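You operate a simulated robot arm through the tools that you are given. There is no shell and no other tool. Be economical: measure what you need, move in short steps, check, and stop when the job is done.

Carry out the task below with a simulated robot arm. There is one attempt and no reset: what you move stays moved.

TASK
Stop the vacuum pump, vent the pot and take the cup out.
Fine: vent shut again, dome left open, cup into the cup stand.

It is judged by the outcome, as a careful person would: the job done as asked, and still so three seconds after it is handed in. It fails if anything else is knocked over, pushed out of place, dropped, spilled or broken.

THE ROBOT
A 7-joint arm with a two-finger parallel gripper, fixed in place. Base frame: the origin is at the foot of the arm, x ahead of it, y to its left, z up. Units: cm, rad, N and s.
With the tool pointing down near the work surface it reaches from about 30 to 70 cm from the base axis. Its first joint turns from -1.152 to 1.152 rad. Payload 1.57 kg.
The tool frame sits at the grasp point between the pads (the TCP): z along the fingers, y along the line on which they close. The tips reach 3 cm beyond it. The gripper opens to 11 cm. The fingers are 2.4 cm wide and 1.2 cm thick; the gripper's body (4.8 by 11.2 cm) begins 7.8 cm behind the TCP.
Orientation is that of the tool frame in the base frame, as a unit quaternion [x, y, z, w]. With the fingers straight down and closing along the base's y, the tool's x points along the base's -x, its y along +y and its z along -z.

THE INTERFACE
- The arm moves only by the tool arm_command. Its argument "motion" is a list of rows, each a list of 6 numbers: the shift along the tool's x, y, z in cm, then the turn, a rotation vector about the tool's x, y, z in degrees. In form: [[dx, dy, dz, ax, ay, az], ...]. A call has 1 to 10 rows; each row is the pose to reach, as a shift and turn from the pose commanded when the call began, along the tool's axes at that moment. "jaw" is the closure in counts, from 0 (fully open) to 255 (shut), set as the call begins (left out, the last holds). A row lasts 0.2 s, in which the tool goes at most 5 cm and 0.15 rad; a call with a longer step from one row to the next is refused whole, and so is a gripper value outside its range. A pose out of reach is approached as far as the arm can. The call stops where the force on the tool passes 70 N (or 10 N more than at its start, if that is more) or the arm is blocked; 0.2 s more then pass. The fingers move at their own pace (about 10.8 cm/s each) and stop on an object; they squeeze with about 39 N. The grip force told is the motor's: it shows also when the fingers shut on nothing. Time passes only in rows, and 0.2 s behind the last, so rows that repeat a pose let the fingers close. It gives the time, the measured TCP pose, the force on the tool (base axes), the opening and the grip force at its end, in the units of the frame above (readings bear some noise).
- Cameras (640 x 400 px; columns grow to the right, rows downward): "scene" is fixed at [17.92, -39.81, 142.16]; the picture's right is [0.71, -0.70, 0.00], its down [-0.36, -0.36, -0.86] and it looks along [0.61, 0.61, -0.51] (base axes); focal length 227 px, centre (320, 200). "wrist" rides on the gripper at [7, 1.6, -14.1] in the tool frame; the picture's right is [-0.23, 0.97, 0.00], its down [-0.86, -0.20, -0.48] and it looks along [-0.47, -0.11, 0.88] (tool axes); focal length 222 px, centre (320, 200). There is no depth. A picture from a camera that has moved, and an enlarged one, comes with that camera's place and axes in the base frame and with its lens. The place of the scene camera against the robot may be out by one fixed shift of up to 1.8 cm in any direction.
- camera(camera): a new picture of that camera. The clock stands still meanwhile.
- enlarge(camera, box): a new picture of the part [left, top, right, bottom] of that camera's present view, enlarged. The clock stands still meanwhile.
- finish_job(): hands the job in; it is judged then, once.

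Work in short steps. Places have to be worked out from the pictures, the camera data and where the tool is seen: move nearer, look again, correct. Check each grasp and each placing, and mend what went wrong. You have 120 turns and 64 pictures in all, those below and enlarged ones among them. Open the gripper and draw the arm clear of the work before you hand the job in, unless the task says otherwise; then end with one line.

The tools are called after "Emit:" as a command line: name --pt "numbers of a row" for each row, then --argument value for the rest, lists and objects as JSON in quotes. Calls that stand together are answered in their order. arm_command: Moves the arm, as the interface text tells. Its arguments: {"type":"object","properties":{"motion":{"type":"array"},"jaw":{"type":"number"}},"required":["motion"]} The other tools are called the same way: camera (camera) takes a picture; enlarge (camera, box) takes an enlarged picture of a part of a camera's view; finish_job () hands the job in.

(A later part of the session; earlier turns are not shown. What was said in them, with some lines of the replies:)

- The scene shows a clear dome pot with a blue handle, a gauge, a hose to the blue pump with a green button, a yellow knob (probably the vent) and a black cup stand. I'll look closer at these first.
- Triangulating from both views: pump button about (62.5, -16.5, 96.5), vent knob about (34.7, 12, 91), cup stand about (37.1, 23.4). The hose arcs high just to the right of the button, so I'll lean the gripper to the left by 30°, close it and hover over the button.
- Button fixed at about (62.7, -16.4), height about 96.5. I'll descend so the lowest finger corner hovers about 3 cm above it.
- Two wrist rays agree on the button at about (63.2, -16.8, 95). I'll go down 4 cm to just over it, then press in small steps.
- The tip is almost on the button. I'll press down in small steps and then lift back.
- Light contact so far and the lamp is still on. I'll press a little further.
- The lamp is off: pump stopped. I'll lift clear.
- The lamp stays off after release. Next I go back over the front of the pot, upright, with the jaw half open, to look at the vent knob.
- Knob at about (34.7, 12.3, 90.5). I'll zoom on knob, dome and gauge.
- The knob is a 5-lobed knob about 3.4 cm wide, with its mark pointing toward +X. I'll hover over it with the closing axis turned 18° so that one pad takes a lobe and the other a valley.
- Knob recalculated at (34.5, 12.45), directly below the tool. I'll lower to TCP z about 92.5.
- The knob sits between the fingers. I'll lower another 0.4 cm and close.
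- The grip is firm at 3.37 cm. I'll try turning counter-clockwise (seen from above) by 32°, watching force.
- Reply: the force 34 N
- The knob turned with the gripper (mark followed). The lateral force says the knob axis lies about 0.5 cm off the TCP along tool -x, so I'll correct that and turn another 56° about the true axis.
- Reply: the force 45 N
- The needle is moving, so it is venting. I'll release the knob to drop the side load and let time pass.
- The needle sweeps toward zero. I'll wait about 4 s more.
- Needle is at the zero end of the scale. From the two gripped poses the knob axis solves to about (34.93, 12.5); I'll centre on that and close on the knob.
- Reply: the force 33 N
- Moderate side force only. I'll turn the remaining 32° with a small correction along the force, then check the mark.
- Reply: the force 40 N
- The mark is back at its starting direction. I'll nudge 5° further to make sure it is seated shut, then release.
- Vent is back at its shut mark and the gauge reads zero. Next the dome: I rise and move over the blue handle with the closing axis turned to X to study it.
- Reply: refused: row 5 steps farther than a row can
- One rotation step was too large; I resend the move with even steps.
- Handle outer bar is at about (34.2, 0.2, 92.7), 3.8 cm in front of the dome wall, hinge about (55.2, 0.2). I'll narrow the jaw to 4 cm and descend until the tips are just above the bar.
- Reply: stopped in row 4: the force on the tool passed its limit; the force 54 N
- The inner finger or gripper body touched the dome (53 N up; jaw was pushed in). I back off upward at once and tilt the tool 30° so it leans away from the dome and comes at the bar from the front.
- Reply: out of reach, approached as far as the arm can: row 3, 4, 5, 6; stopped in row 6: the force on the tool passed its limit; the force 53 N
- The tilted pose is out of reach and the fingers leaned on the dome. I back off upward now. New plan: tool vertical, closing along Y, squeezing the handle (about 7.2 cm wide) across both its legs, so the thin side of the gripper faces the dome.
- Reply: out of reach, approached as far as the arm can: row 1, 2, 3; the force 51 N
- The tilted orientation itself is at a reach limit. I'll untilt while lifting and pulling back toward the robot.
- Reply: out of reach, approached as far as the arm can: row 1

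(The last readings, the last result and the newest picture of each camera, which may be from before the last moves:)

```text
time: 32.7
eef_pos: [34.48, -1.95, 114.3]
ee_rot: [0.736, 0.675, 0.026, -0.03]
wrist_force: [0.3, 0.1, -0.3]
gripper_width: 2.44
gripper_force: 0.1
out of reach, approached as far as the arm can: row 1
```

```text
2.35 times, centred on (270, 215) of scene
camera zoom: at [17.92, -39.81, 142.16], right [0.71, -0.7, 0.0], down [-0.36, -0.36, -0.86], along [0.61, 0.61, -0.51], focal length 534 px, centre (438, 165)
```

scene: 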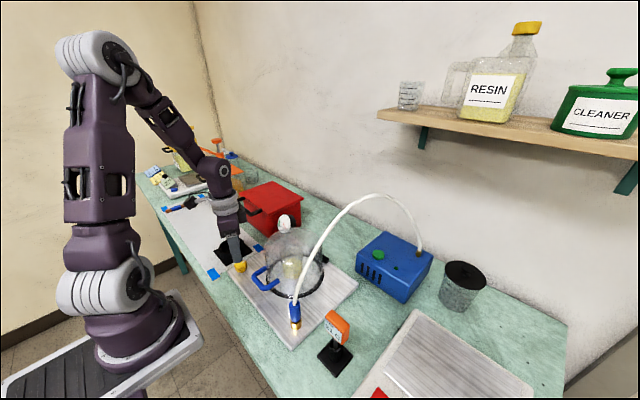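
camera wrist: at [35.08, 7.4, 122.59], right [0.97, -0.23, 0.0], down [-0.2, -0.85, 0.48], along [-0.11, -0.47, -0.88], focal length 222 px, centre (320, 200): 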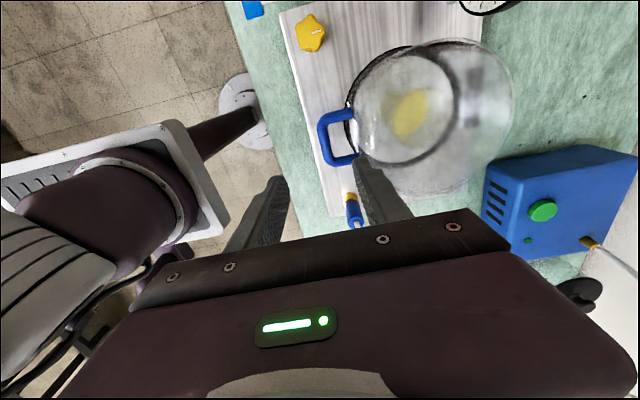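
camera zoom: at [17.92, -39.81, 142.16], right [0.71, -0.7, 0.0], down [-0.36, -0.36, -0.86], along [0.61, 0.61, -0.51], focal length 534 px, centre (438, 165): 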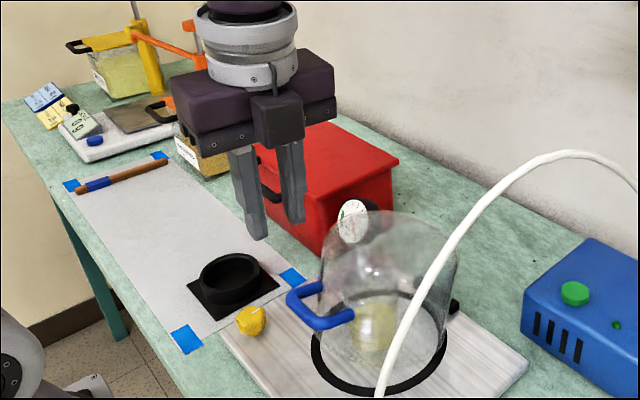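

Clear of the dome, which hasn't moved. I'll level the tool and start turning it back to the standard yaw.

Emit:
arm_command --pt "0.5 0 0 0 -2.5 0" --pt "1 0 0 0 -4.5 0"

Emit:
arm_command --pt "0 0 0 0 0 -8.5" --pt "0 0 0 0 0 -17" --pt "0 0 0 0 0 -25.5" --pt "0 0 0 0 0 -34" --pt "0 0 0 0 0 -42.5" --pt "0 0 0 0 0 -51" --pt "0 0 0 0 0 -59.5" --pt "0 0 0 0 0 -68" --pt "0 0 0 0 0 -76.5" --pt "0 0 0 0 0 -85" --jaw 58

Emit:
arm_command --pt "0 0 0 0 0 -5" --pt "0 0 0 0 0 -10"

Emit:
camera --camera "wrist"

```text
time: 33.3
eef_pos: [34.55, -0.72, 114.41]
ee_rot: [0.737, 0.676, -0.003, -0.002]
wrist_force: [0.5, 0.3, 0.8]
gripper_width: 2.46
gripper_force: 0.1
```

```text
time: 35.5
eef_pos: [34.21, -0.59, 114.46]
ee_rot: [0.085, 0.996, 0.0, -0.005]
wrist_force: [-0.5, 0.4, 0.3]
gripper_width: 8.46
gripper_force: 0.1
```

```text
time: 36.1
eef_pos: [34.24, -0.71, 114.43]
ee_rot: [-0.001, 1.0, 0.0, -0.004]
wrist_force: [-0.5, -0.4, 0.1]
gripper_width: 8.5
gripper_force: 0.0
```

```text
22 pictures are left
camera wrist: at [27.4, 0.8, 128.7], right [0.23, 0.97, 0.0], down [0.86, -0.2, 0.47], along [0.46, -0.11, -0.88], focal length 222 px, centre (320, 200)
```

wrist: 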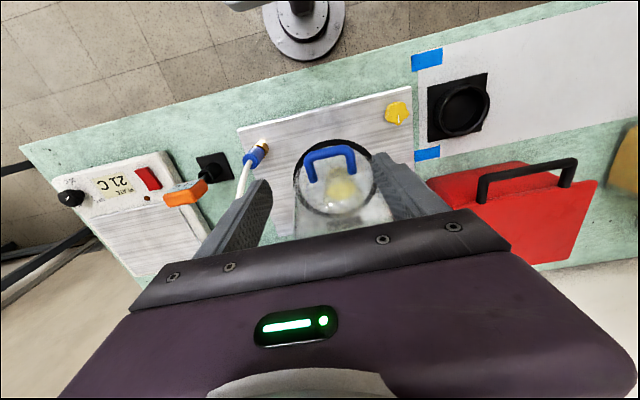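

The handle now appears further back and higher than before; the dome may have been moved. I'll look closely.

Emit:
enlarge --camera "scene" --box '[200, 180, 380, 310]'

Emit:
enlarge --camera "wrist" --box '[230, 80, 420, 230]'

```text
3.08 times, centred on (290, 245) of scene
camera zoom: at [17.92, -39.81, 142.16], right [0.71, -0.7, 0.0], down [-0.36, -0.36, -0.86], along [0.61, 0.61, -0.51], focal length 698 px, centre (412, 62)
```

zoom: 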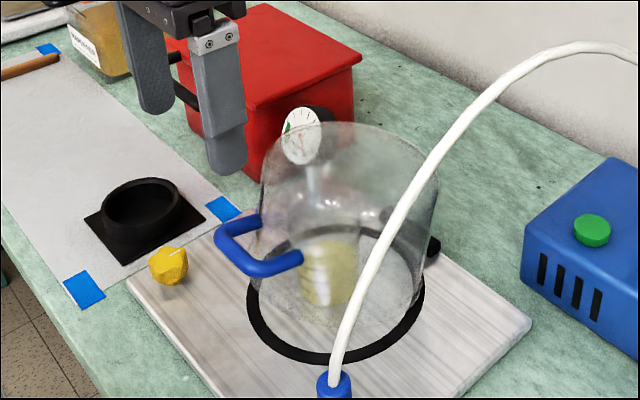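

```text
2.67 times, centred on (325, 155) of wrist
camera zoom: at [27.4, 0.8, 128.7], right [0.23, 0.97, 0.0], down [0.86, -0.2, 0.47], along [0.46, -0.11, -0.88], focal length 592 px, centre (307, 320)
```

zoom: 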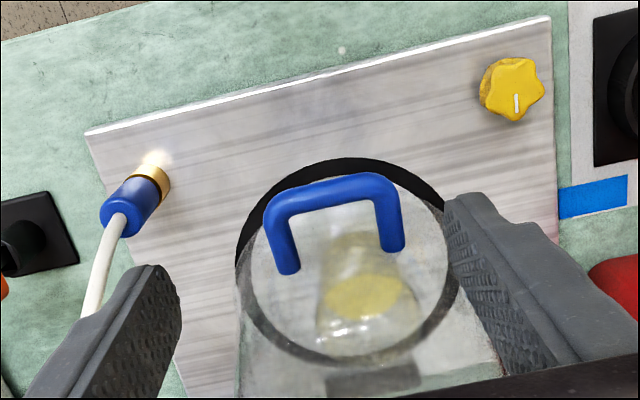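

Fortunate: the dome is already about 18° open and holds its position (a stiff hinge); nothing else moved. The handle bar is now near (35.9, 0, 98.9). I'll come down over it with the jaw 8.5 cm open, first to a hover.

Emit:
arm_command --pt "-0.6 0.25 4 0 0 0" --pt "-1.2 0.5 8 0 0 0" --pt "-1.8 0.7 11 0 0 0"

Emit:
enlarge --camera "wrist" --box '[220, 80, 440, 240]'

```text
time: 36.9
eef_pos: [36.13, 0.44, 103.4]
ee_rot: [0.0, 1.0, 0.001, -0.004]
wrist_force: [-0.7, -0.4, 0.0]
gripper_width: 8.51
gripper_force: 0.0
```

```text
2.50 times, centred on (330, 160) of wrist
camera zoom: at [29.18, 1.8, 117.55], right [0.23, 0.97, 0.0], down [0.86, -0.2, 0.47], along [0.46, -0.11, -0.88], focal length 555 px, centre (295, 300)
```

zoom: 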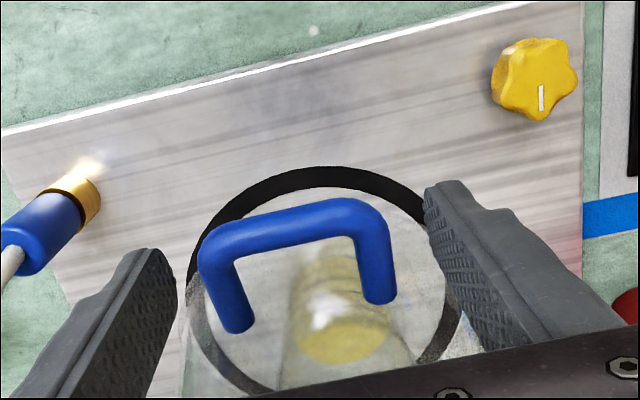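

Bar confirmed at (35.8, -0.15, 99). I shift to y = -0.1, descend to z about 99.3 and close.

Emit:
arm_command --pt "0 -0.55 0 0 0 0" --pt "-0.1 -0.55 2 0 0 0" --pt "-0.1 -0.55 4.1 0 0 0" --pt "-0.1 -0.55 4.1 0 0 0"

Emit:
arm_command --pt "0 0 0 0 0 0" --pt "0 0 0 0 0 0" --pt "0 0 0 0 0 0" --jaw 255

Emit:
enlarge --camera "wrist" --box '[220, 80, 440, 240]'

```text
time: 37.9
eef_pos: [36.04, -0.4, 99.27]
ee_rot: [0.0, 1.0, 0.001, -0.004]
wrist_force: [0.2, 1.4, -0.3]
gripper_width: 8.49
gripper_force: 0.1
```

```text
time: 38.7
eef_pos: [36.17, -0.08, 99.3]
ee_rot: [-0.001, 1.0, 0.001, -0.003]
wrist_force: [-1.5, 48.1, -4.9]
gripper_width: 7.18
gripper_force: 45.2
```

```text
2.50 times, centred on (330, 160) of wrist
camera zoom: at [29.23, 1.33, 113.54], right [0.22, 0.97, 0.0], down [0.86, -0.2, 0.47], along [0.46, -0.1, -0.88], focal length 555 px, centre (295, 300)
```

zoom: 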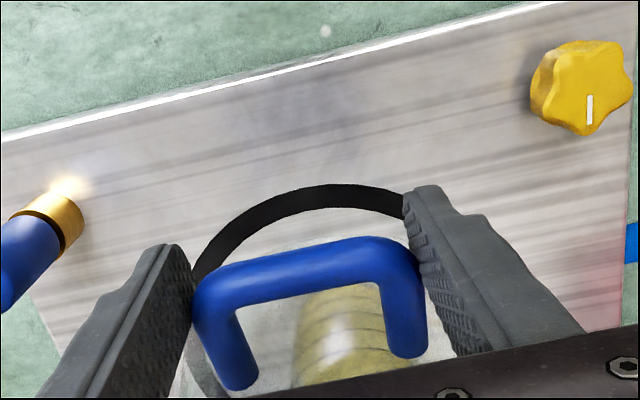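

Gripped at 7.18 cm. I relieve the y load by shifting +0.35 and begin the opening arc about the hinge (10° steps).

Emit:
arm_command --pt "0 0.35 0 0 0 0" --pt "-0.85 0.35 -1.6 0 0 0" --pt "-1.85 0.35 -3.2 0 0 0"

```text
time: 39.5
eef_pos: [38.06, -0.08, 102.59]
ee_rot: [0.0, 1.0, 0.001, -0.004]
wrist_force: [11.8, 40.5, -19.2]
gripper_width: 7.17
gripper_force: 44.9
```

The dome follows. Still a y load, so I shift another +0.4 and continue the arc by 15°.

Emit:
arm_command --pt "-0.2 0.4 0 0 0 0" --pt "-1.2 0.4 -1.4 0 0 0" --pt "-2.3 0.4 -2.7 0 0 0" --pt "-3.8 0.4 -4 0 0 0"

Emit:
enlarge --camera "scene" --box '[200, 150, 400, 310]'

```text
time: 40.5
eef_pos: [41.73, 0.56, 106.83]
ee_rot: [-0.001, 1.0, 0.002, -0.003]
wrist_force: [1.1, 1.0, 0.5]
gripper_width: 0.0
gripper_force: 20.7
```

```text
2.50 times, centred on (300, 230) of scene
camera zoom: at [17.93, -39.79, 142.16], right [0.71, -0.7, 0.0], down [-0.36, -0.36, -0.86], along [0.61, 0.61, -0.51], focal length 567 px, centre (370, 125)
```

zoom: 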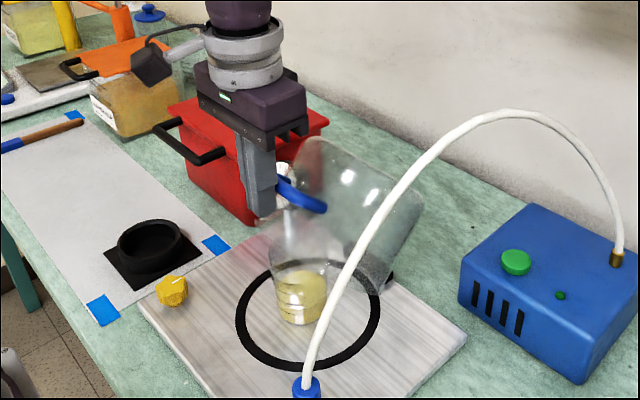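

The handle slipped out (jaw shut on nothing) but the dome stays at about half open. I'll look from the wrist to see where the fingers are relative to the bar.

Emit:
camera --camera "wrist"

```text
16 pictures are left
camera wrist: at [34.77, 1.98, 121.07], right [0.23, 0.97, 0.0], down [0.86, -0.2, 0.47], along [0.46, -0.1, -0.88], focal length 222 px, centre (320, 200)
```

wrist: 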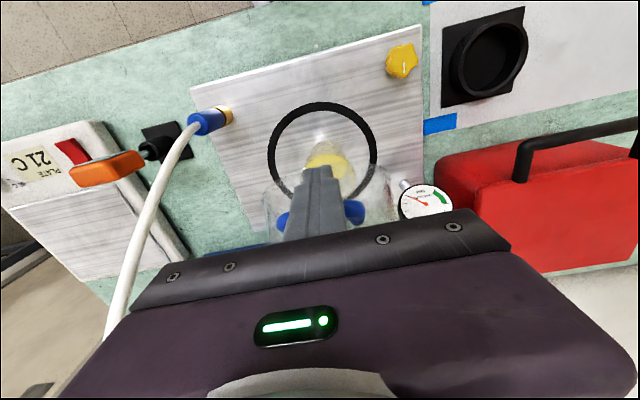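

The bar is just behind the fingers (about (43, 0.3, 107.4), about 48° open), so I can push it on along its arc with the closed fingers, slowly.

Emit:
arm_command --pt "-1.2 -0.2 -1.6 0 0 0" --pt "-2.6 -0.2 -3.2 0 0 0" --pt "-4.3 -0.2 -4.2 0 0 0" --pt "-6.1 -0.2 -5 0 0 0" --pt "-7.9 -0.2 -5.5 0 0 0" --pt "-9.7 -0.2 -5.8 0 0 0" --pt "-11.5 -0.2 -5.9 0 0 0"

Emit:
enlarge --camera "scene" --box '[200, 130, 420, 310]'

```text
time: 42.1
eef_pos: [53.35, 0.15, 112.4]
ee_rot: [-0.001, 1.0, 0.002, -0.004]
wrist_force: [-0.2, -1.4, 0.1]
gripper_width: 0.0
gripper_force: 21.0
```

```text
2.22 times, centred on (310, 220) of scene
camera zoom: at [17.92, -39.81, 142.16], right [0.71, -0.7, 0.0], down [-0.36, -0.36, -0.86], along [0.61, 0.61, -0.51], focal length 504 px, centre (342, 156)
```

zoom: 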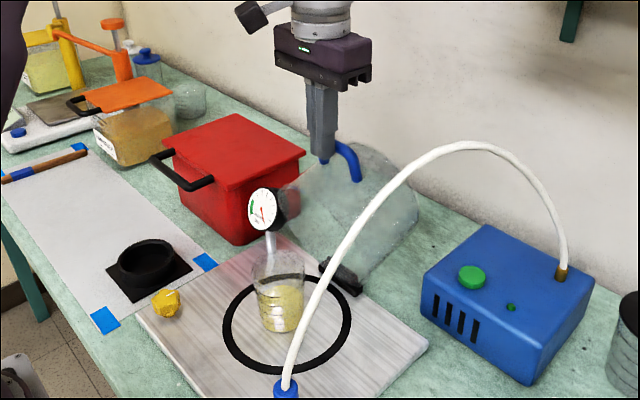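

The dome is nearly upright-open and the cup is exposed. I'll push 4 cm further to go past vertical, watching force.

Emit:
arm_command --pt "-1.3 0 0.1 0 0 0" --pt "-2.6 0 0.3 0 0 0" --pt "-4 0 0.6 0 0 0" --pt "-4 0 0.6 0 0 0"

Emit:
enlarge --camera "scene" --box '[200, 130, 420, 310]'

```text
time: 43.1
eef_pos: [57.4, 0.11, 111.7]
ee_rot: [0.0, 1.0, 0.0, -0.003]
wrist_force: [-0.3, 0.0, 0.0]
gripper_width: 0.01
gripper_force: 21.1
```

```text
2.22 times, centred on (310, 220) of scene
camera zoom: at [17.92, -39.81, 142.16], right [0.71, -0.7, 0.0], down [-0.36, -0.36, -0.86], along [0.61, 0.61, -0.51], focal length 504 px, centre (342, 156)
```

zoom: 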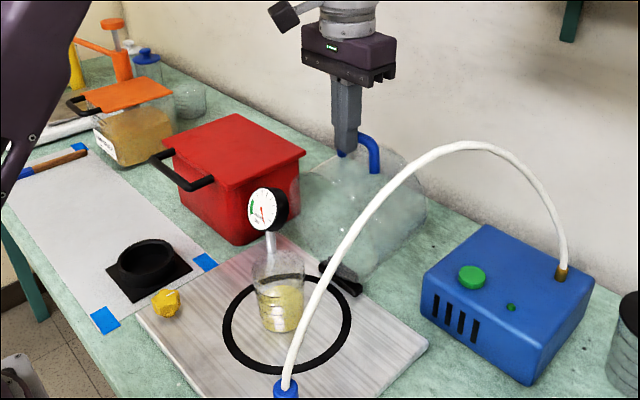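

Dome is past vertical with no load on the tool. I'll withdraw up and back, open the jaw and inspect the cup.

Emit:
arm_command --pt "1.5 0 -1 0 0 0" --pt "5 0 -4 0 0 0" --pt "9 0 -6 0 0 0" --pt "12 0 -6 0 0 0" --pt "14 0 -6 0 0 0" --jaw 0

Emit:
camera --camera "wrist"

```text
time: 44.3
eef_pos: [43.41, 0.15, 117.83]
ee_rot: [0.0, 1.0, 0.001, -0.003]
wrist_force: [0.3, 0.9, -0.2]
gripper_width: 10.99
gripper_force: 0.1
```

```text
13 pictures are left
camera wrist: at [36.54, 1.54, 132.12], right [0.23, 0.97, 0.0], down [0.86, -0.2, 0.47], along [0.46, -0.11, -0.88], focal length 222 px, centre (320, 200)
```

wrist: 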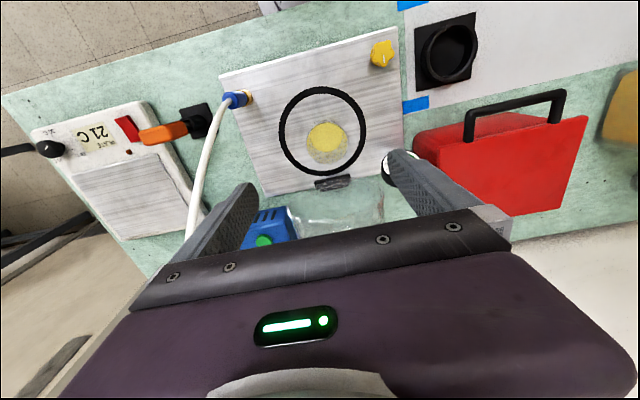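

Emit:
enlarge --camera "wrist" --box '[270, 80, 380, 200]'

```text
3.33 times, centred on (325, 140) of wrist
camera zoom: at [36.54, 1.54, 132.12], right [0.23, 0.97, 0.0], down [0.86, -0.2, 0.47], along [0.46, -0.11, -0.88], focal length 740 px, centre (303, 400)
```

zoom: 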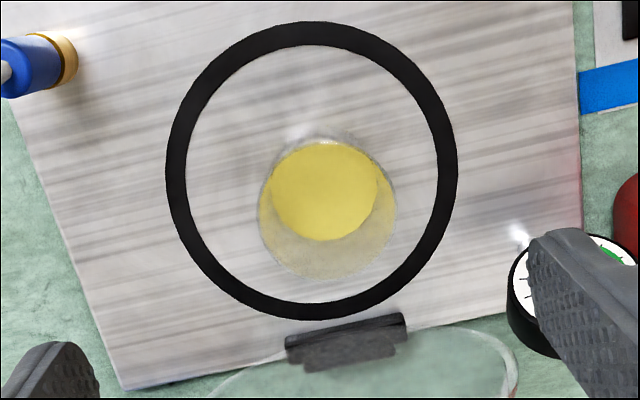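

Cup centre is about (44.8, 0.65), rim at about 98.8 with 6.2 cm diameter. The gauge is close on the left, so I yaw the gripper 24° away from it, open to 8.5 cm and descend to just above the rim.

Emit:
arm_command --pt "-0.4 0.15 3.5 0 0 -8" --pt "-0.8 0.3 7 0 0 -16" --pt "-1.3 0.5 10.5 0 0 -24" --pt "-1.3 0.5 13 0 0 -24" --pt "-1.3 0.5 15 0 0 -24" --jaw 58

Emit:
camera --camera "wrist"

```text
time: 45.5
eef_pos: [44.47, 0.49, 102.89]
ee_rot: [-0.207, 0.978, 0.002, -0.003]
wrist_force: [0.6, 0.9, -0.7]
gripper_width: 8.47
gripper_force: 0.0
```

```text
11 pictures are left
camera wrist: at [37.61, -1.0, 117.12], right [-0.19, 0.98, 0.0], down [0.87, 0.17, 0.47], along [0.46, 0.09, -0.88], focal length 222 px, centre (320, 200)
```

wrist: 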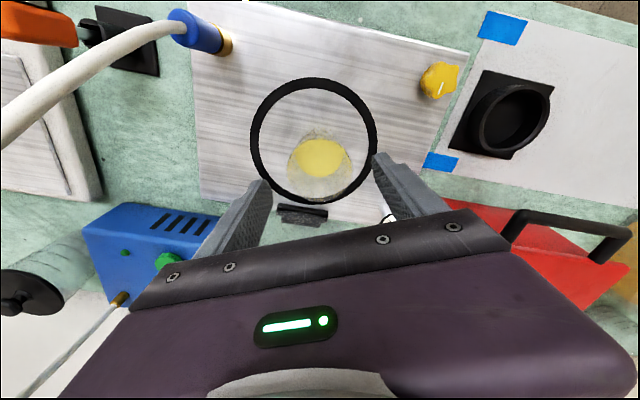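

Cup centre at (44.8, 0.6); I go down to z about 95.2 and close gently to about the wall.

Emit:
arm_command --pt "-0.3 0 3 0 0 0" --pt "-0.3 0 6 0 0 0" --pt "-0.3 0 7.8 0 0 0" --pt "-0.3 0 7.8 0 0 0"

Emit:
enlarge --camera "scene" --box '[230, 180, 370, 300]'

```text
time: 46.5
eef_pos: [44.75, 0.61, 95.05]
ee_rot: [-0.207, 0.978, 0.001, -0.003]
wrist_force: [0.0, 0.7, 0.6]
gripper_width: 8.49
gripper_force: 0.1
```

```text
3.33 times, centred on (300, 240) of scene
camera zoom: at [17.92, -39.81, 142.16], right [0.71, -0.7, 0.0], down [-0.36, -0.36, -0.86], along [0.61, 0.61, -0.51], focal length 756 px, centre (387, 67)
```

zoom: 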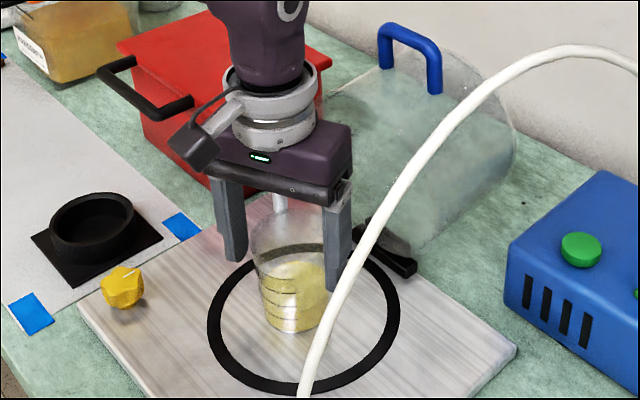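

Fingers straddle the cup. I'll close in two steps to find its width.

Emit:
arm_command --pt "0 0 0 0 0 0" --pt "0 0 0 0 0 0" --pt "0 0 0 0 0 0" --jaw 118

Emit:
arm_command --pt "0 0 0 0 0 0" --pt "0 0 0 0 0 0" --pt "0 0 0 0 0 0" --jaw 140

```text
time: 47.3
eef_pos: [44.73, 0.58, 95.02]
ee_rot: [-0.207, 0.978, 0.002, -0.004]
wrist_force: [-1.3, 0.9, 0.2]
gripper_width: 7.18
gripper_force: 38.8
```

```text
time: 48.1
eef_pos: [44.85, 0.55, 94.97]
ee_rot: [-0.208, 0.978, 0.001, -0.004]
wrist_force: [0.4, 0.1, 0.0]
gripper_width: 7.16
gripper_force: 38.9
```

Held at 7.16 cm with 39 N. I lift slowly and check.

Emit:
arm_command --pt "0 0 -0.7 0 0 0" --pt "0 0 -1.6 0 0 0" --pt "0 0 -2.8 0 0 0" --pt "0 0 -4 0 0 0"

Emit:
enlarge --camera "scene" --box '[230, 180, 370, 300]'

```text
time: 49.1
eef_pos: [44.92, 0.48, 99.24]
ee_rot: [-0.207, 0.978, 0.002, -0.003]
wrist_force: [-0.1, 0.0, -1.9]
gripper_width: 7.19
gripper_force: 39.1
```

```text
3.33 times, centred on (300, 240) of scene
camera zoom: at [17.92, -39.81, 142.16], right [0.71, -0.7, 0.0], down [-0.36, -0.36, -0.86], along [0.61, 0.61, -0.51], focal length 756 px, centre (387, 67)
```

zoom: 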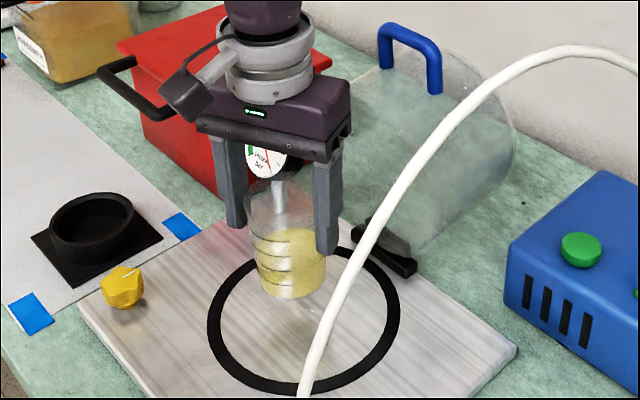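

Lifted cleanly and upright. I raise it 5 cm more, draw it toward the robot, then start left toward the stand.

Emit:
arm_command --pt "0 0 -2.5 0 0 0" --pt "0 0 -5 0 0 0" --pt "2.4 1.06 -5 0 0 0" --pt "4.8 2.1 -5 0 0 0" --pt "7.13 3.17 -5 0 0 0" --pt "6.1 5.45 -5 0 0 0" --pt "5.1 7.75 -5 0 0 0" --pt "4.1 10 -5 0 0 0" --pt "3.1 12.3 -5 0 0 0"

Emit:
arm_command --pt "-1.02 2.28 0 0 0 0" --pt "-2.04 4.57 0 0 0 0" --pt "-3.06 6.86 0 0 0 0" --pt "-4.07 9.1 0 0 0 0" --pt "-5.1 11.4 0 0 0 0"

Emit:
camera --camera "wrist"

Emit:
enlarge --camera "scene" --box '[180, 160, 320, 290]'

```text
time: 51.1
eef_pos: [36.99, 10.67, 104.03]
ee_rot: [-0.208, 0.978, 0.001, -0.003]
wrist_force: [0.3, 0.1, -0.2]
gripper_width: 7.18
gripper_force: 38.9
```

```text
time: 52.3
eef_pos: [36.88, 23.29, 104.05]
ee_rot: [-0.208, 0.978, 0.001, -0.004]
wrist_force: [0.0, 1.1, -1.5]
gripper_width: 7.19
gripper_force: 39.2
```

```text
8 pictures are left
camera wrist: at [29.96, 21.74, 118.27], right [-0.19, 0.98, 0.0], down [0.87, 0.16, 0.47], along [0.46, 0.09, -0.88], focal length 222 px, centre (320, 200)
```

wrist: 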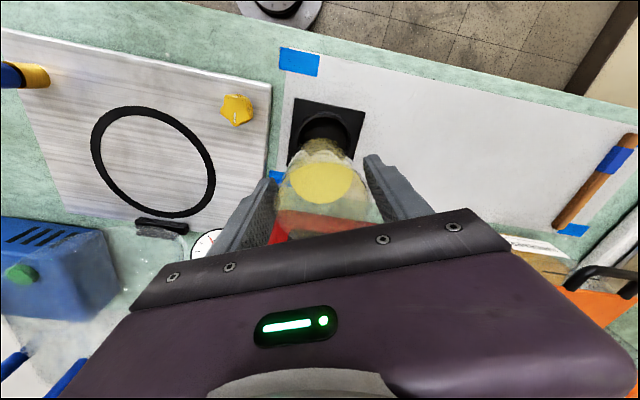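

```text
3.08 times, centred on (250, 225) of scene
camera zoom: at [17.92, -39.81, 142.16], right [0.71, -0.7, 0.0], down [-0.36, -0.36, -0.86], along [0.61, 0.61, -0.51], focal length 698 px, centre (535, 123)
```

zoom: 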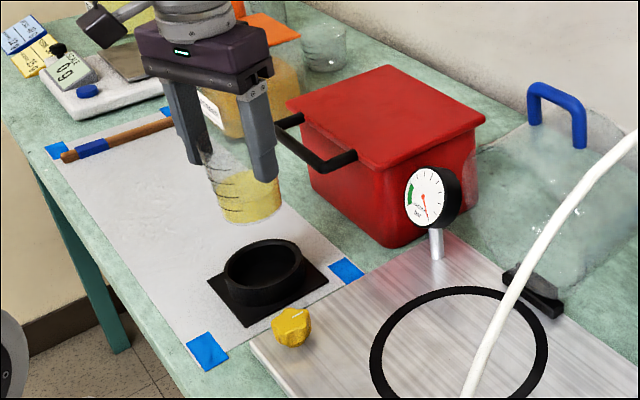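

Stand centre from several views (calibrated on the knob) is about (36.9, 23.1), and the cup is above it. I'll lower until the cup bottom is about 2 cm above the ring, then check.

Emit:
arm_command --pt "0.03 -0.15 -0.0 0 0 0" --pt "0.03 -0.15 2.5 0 0 0" --pt "0.03 -0.15 5 0 0 0" --pt "0.03 -0.15 5 0 0 0"

Emit:
enlarge --camera "scene" --box '[200, 200, 280, 280]'

Emit:
enlarge --camera "wrist" --box '[260, 80, 400, 220]'

```text
time: 53.3
eef_pos: [37.0, 22.96, 99.0]
ee_rot: [-0.207, 0.978, 0.002, -0.003]
wrist_force: [0.4, -0.3, -1.6]
gripper_width: 7.18
gripper_force: 38.6
```

```text
5.00 times, centred on (240, 240) of scene
camera zoom: at [17.92, -39.81, 142.16], right [0.71, -0.7, 0.0], down [-0.36, -0.36, -0.86], along [0.61, 0.61, -0.51], focal length 1134 px, centre (720, 0)
```

zoom: 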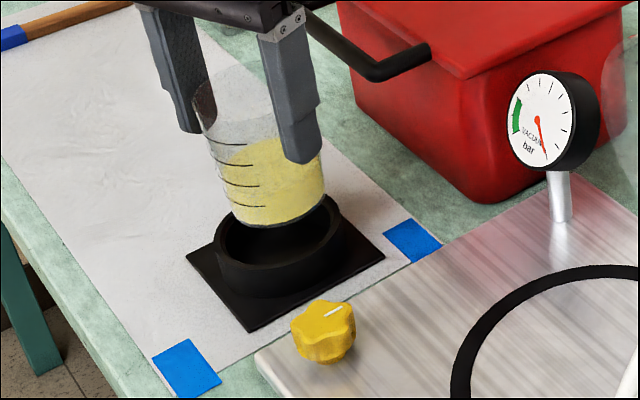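

```text
2.86 times, centred on (330, 150) of wrist
camera zoom: at [30.08, 21.41, 113.28], right [-0.19, 0.98, 0.0], down [0.87, 0.17, 0.47], along [0.46, 0.09, -0.88], focal length 635 px, centre (291, 343)
```

zoom: 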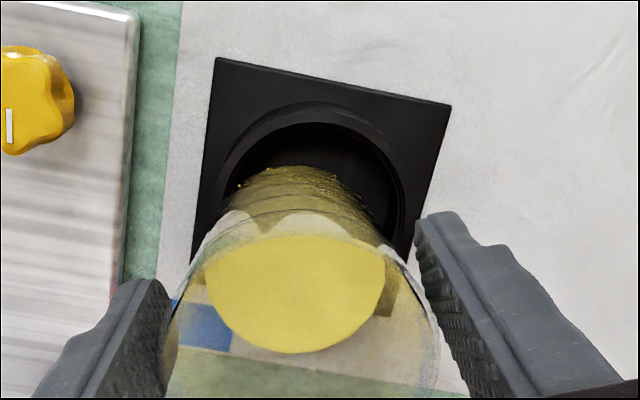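

Comparing cup bottom with ring in both views, the cup should go about 0.45 cm further in +y. I correct and lower gently to just inside the ring.

Emit:
arm_command --pt "-0.18 0.41 0 0 0 0" --pt "-0.18 0.41 1 0 0 0" --pt "-0.18 0.41 2 0 0 0" --pt "-0.18 0.41 2.8 0 0 0"

Emit:
enlarge --camera "scene" --box '[200, 200, 280, 280]'

```text
time: 54.3
eef_pos: [37.05, 23.43, 96.17]
ee_rot: [-0.208, 0.978, 0.001, -0.002]
wrist_force: [-0.2, 0.6, -1.1]
gripper_width: 7.19
gripper_force: 38.8
```

```text
5.00 times, centred on (240, 240) of scene
camera zoom: at [17.92, -39.81, 142.16], right [0.71, -0.7, 0.0], down [-0.36, -0.36, -0.86], along [0.61, 0.61, -0.51], focal length 1134 px, centre (720, 0)
```

zoom: 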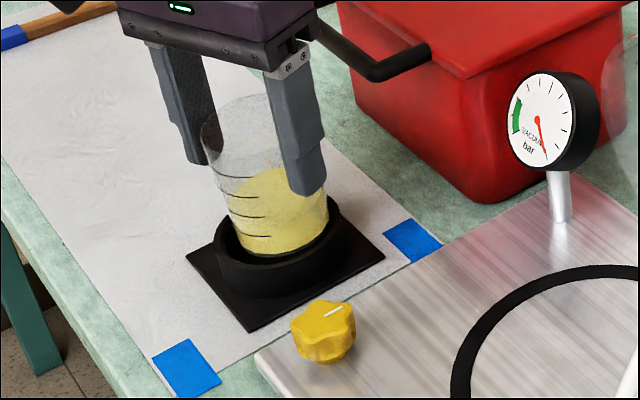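

The cup has entered the ring, centred, with no contact force. I lower gently to the bottom.

Emit:
arm_command --pt "0 0 0.5 0 0 0" --pt "0 0 1 0 0 0" --pt "0 0 1.4 0 0 0" --pt "0 0 1.7 0 0 0"

```text
time: 55.3
eef_pos: [37.1, 23.34, 94.63]
ee_rot: [-0.208, 0.978, 0.001, -0.003]
wrist_force: [-1.1, 0.1, -0.9]
gripper_width: 7.17
gripper_force: 39.5
```

No contact yet (TCP 94.6). I continue in small steps.

Emit:
arm_command --pt "0 0 0.25 0 0 0" --pt "0 0 0.5 0 0 0" --pt "0 0 0.7 0 0 0"

```text
time: 56.1
eef_pos: [36.98, 23.38, 93.99]
ee_rot: [-0.208, 0.978, 0.001, -0.003]
wrist_force: [0.4, 0.3, -1.7]
gripper_width: 7.18
gripper_force: 38.6
```

Emit:
arm_command --pt "0 0 0.2 0 0 0" --pt "0 0 0.35 0 0 0" --pt "0 0 0.5 0 0 0"

Emit:
enlarge --camera "scene" --box '[200, 200, 280, 280]'

```text
time: 56.9
eef_pos: [37.0, 23.48, 93.49]
ee_rot: [-0.208, 0.978, 0.003, -0.003]
wrist_force: [3.4, -3.8, 25.5]
gripper_width: 7.17
gripper_force: 38.7
```

```text
5.00 times, centred on (240, 240) of scene
camera zoom: at [17.89, -39.85, 142.15], right [0.71, -0.7, 0.0], down [-0.36, -0.36, -0.86], along [0.61, 0.61, -0.51], focal length 1134 px, centre (720, 0)
```

zoom: 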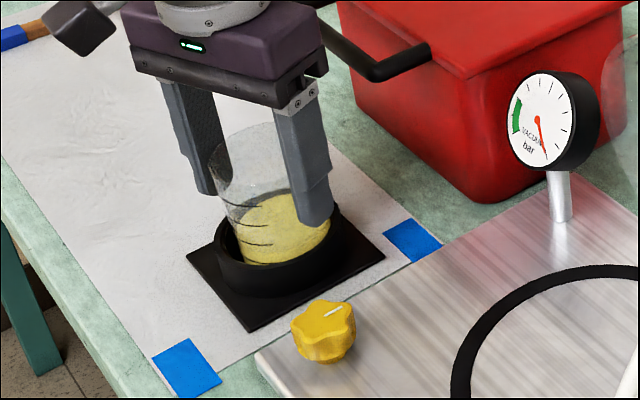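

25 N upward: the cup is seated (or within millimetres). I relax 0.1 cm, open the jaw to 8.7 cm, and rise straight up.

Emit:
arm_command --pt "0 0 -0.15 0 0 0" --pt "0 0 -0.15 0 0 0"

Emit:
arm_command --pt "0 0 0 0 0 0" --pt "0 0 0 0 0 0" --pt "0 0 0 0 0 0" --jaw 53

Emit:
arm_command --pt "0 0 -1.5 0 0 0" --pt "0 0 -4 0 0 0" --pt "0 0 -8 0 0 0" --pt "0 0 -12 0 0 0" --pt "0 0 -16 0 0 0"

Emit:
enlarge --camera "scene" --box '[200, 200, 280, 280]'

```text
time: 57.5
eef_pos: [36.92, 23.64, 93.55]
ee_rot: [-0.208, 0.978, 0.002, -0.004]
wrist_force: [0.9, 1.8, 4.5]
gripper_width: 7.16
gripper_force: 39.1
```

```text
time: 58.3
eef_pos: [36.98, 23.55, 93.63]
ee_rot: [-0.209, 0.978, 0.002, -0.004]
wrist_force: [0.1, 0.6, 0.8]
gripper_width: 8.69
gripper_force: 0.0
```

```text
time: 59.5
eef_pos: [37.15, 23.25, 109.85]
ee_rot: [-0.208, 0.978, 0.002, -0.003]
wrist_force: [-0.5, -0.1, -0.3]
gripper_width: 8.69
gripper_force: 0.3
```

```text
5.00 times, centred on (240, 240) of scene
camera zoom: at [17.92, -39.81, 142.16], right [0.71, -0.7, 0.0], down [-0.36, -0.36, -0.86], along [0.61, 0.61, -0.51], focal length 1134 px, centre (720, 0)
```

zoom: 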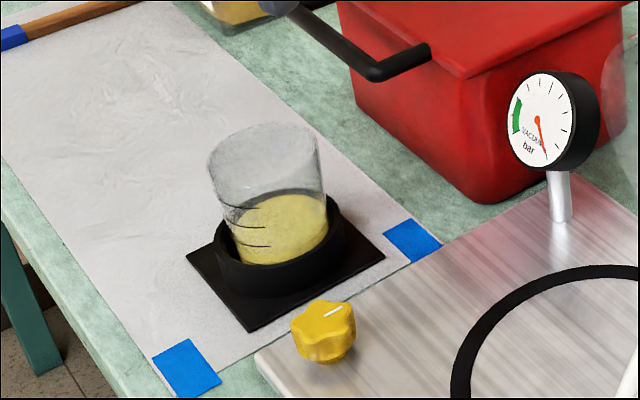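

Cup stands upright in the stand, the vent mark is at its original direction, and the gauge is at zero. I retract the arm with the jaw open and take a last look.

Emit:
arm_command --pt "0 0 -4 0 0 0" --pt "0 0 -8 0 0 0" --pt "1 0 -12 0 0 0" --pt "2 0 -16 0 0 0" --pt "3 0 -20 0 0 0" --jaw 0

Emit:
camera --camera "scene"

Emit:
enlarge --camera "scene" --box '[220, 160, 440, 310]'

```text
time: 60.7
eef_pos: [34.38, 22.33, 129.66]
ee_rot: [-0.207, 0.978, 0.0, -0.004]
wrist_force: [-0.4, -0.2, -0.5]
gripper_width: 11.01
gripper_force: 0.1
```

```text
1 pictures are left
```

scene: 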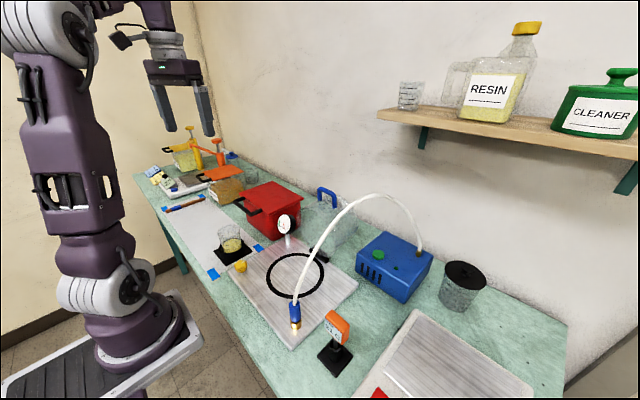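

```text
2.67 times, centred on (330, 235) of scene
camera zoom: at [17.92, -39.81, 142.16], right [0.71, -0.7, 0.0], down [-0.36, -0.36, -0.86], along [0.61, 0.61, -0.51], focal length 605 px, centre (293, 107)
```

zoom: 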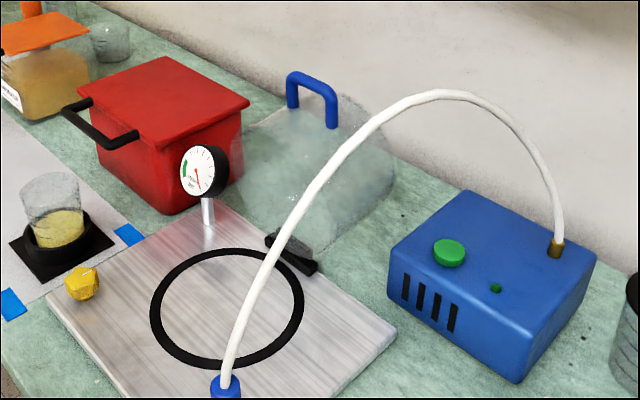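

The pump lamp is off, the dome is open and stable, the cup is in its stand, the vent is shut and nothing else has moved. I'm handing the job in.

Emit:
finish_job

```text
The job is handed in.
```

The pump is stopped, the pot is vented and the vent is shut again, the dome is open, and the cup stands upright in the cup stand. On the way I bumped the dome twice while trying to grip its handle; the last pictures show nothing damaged or out of place.
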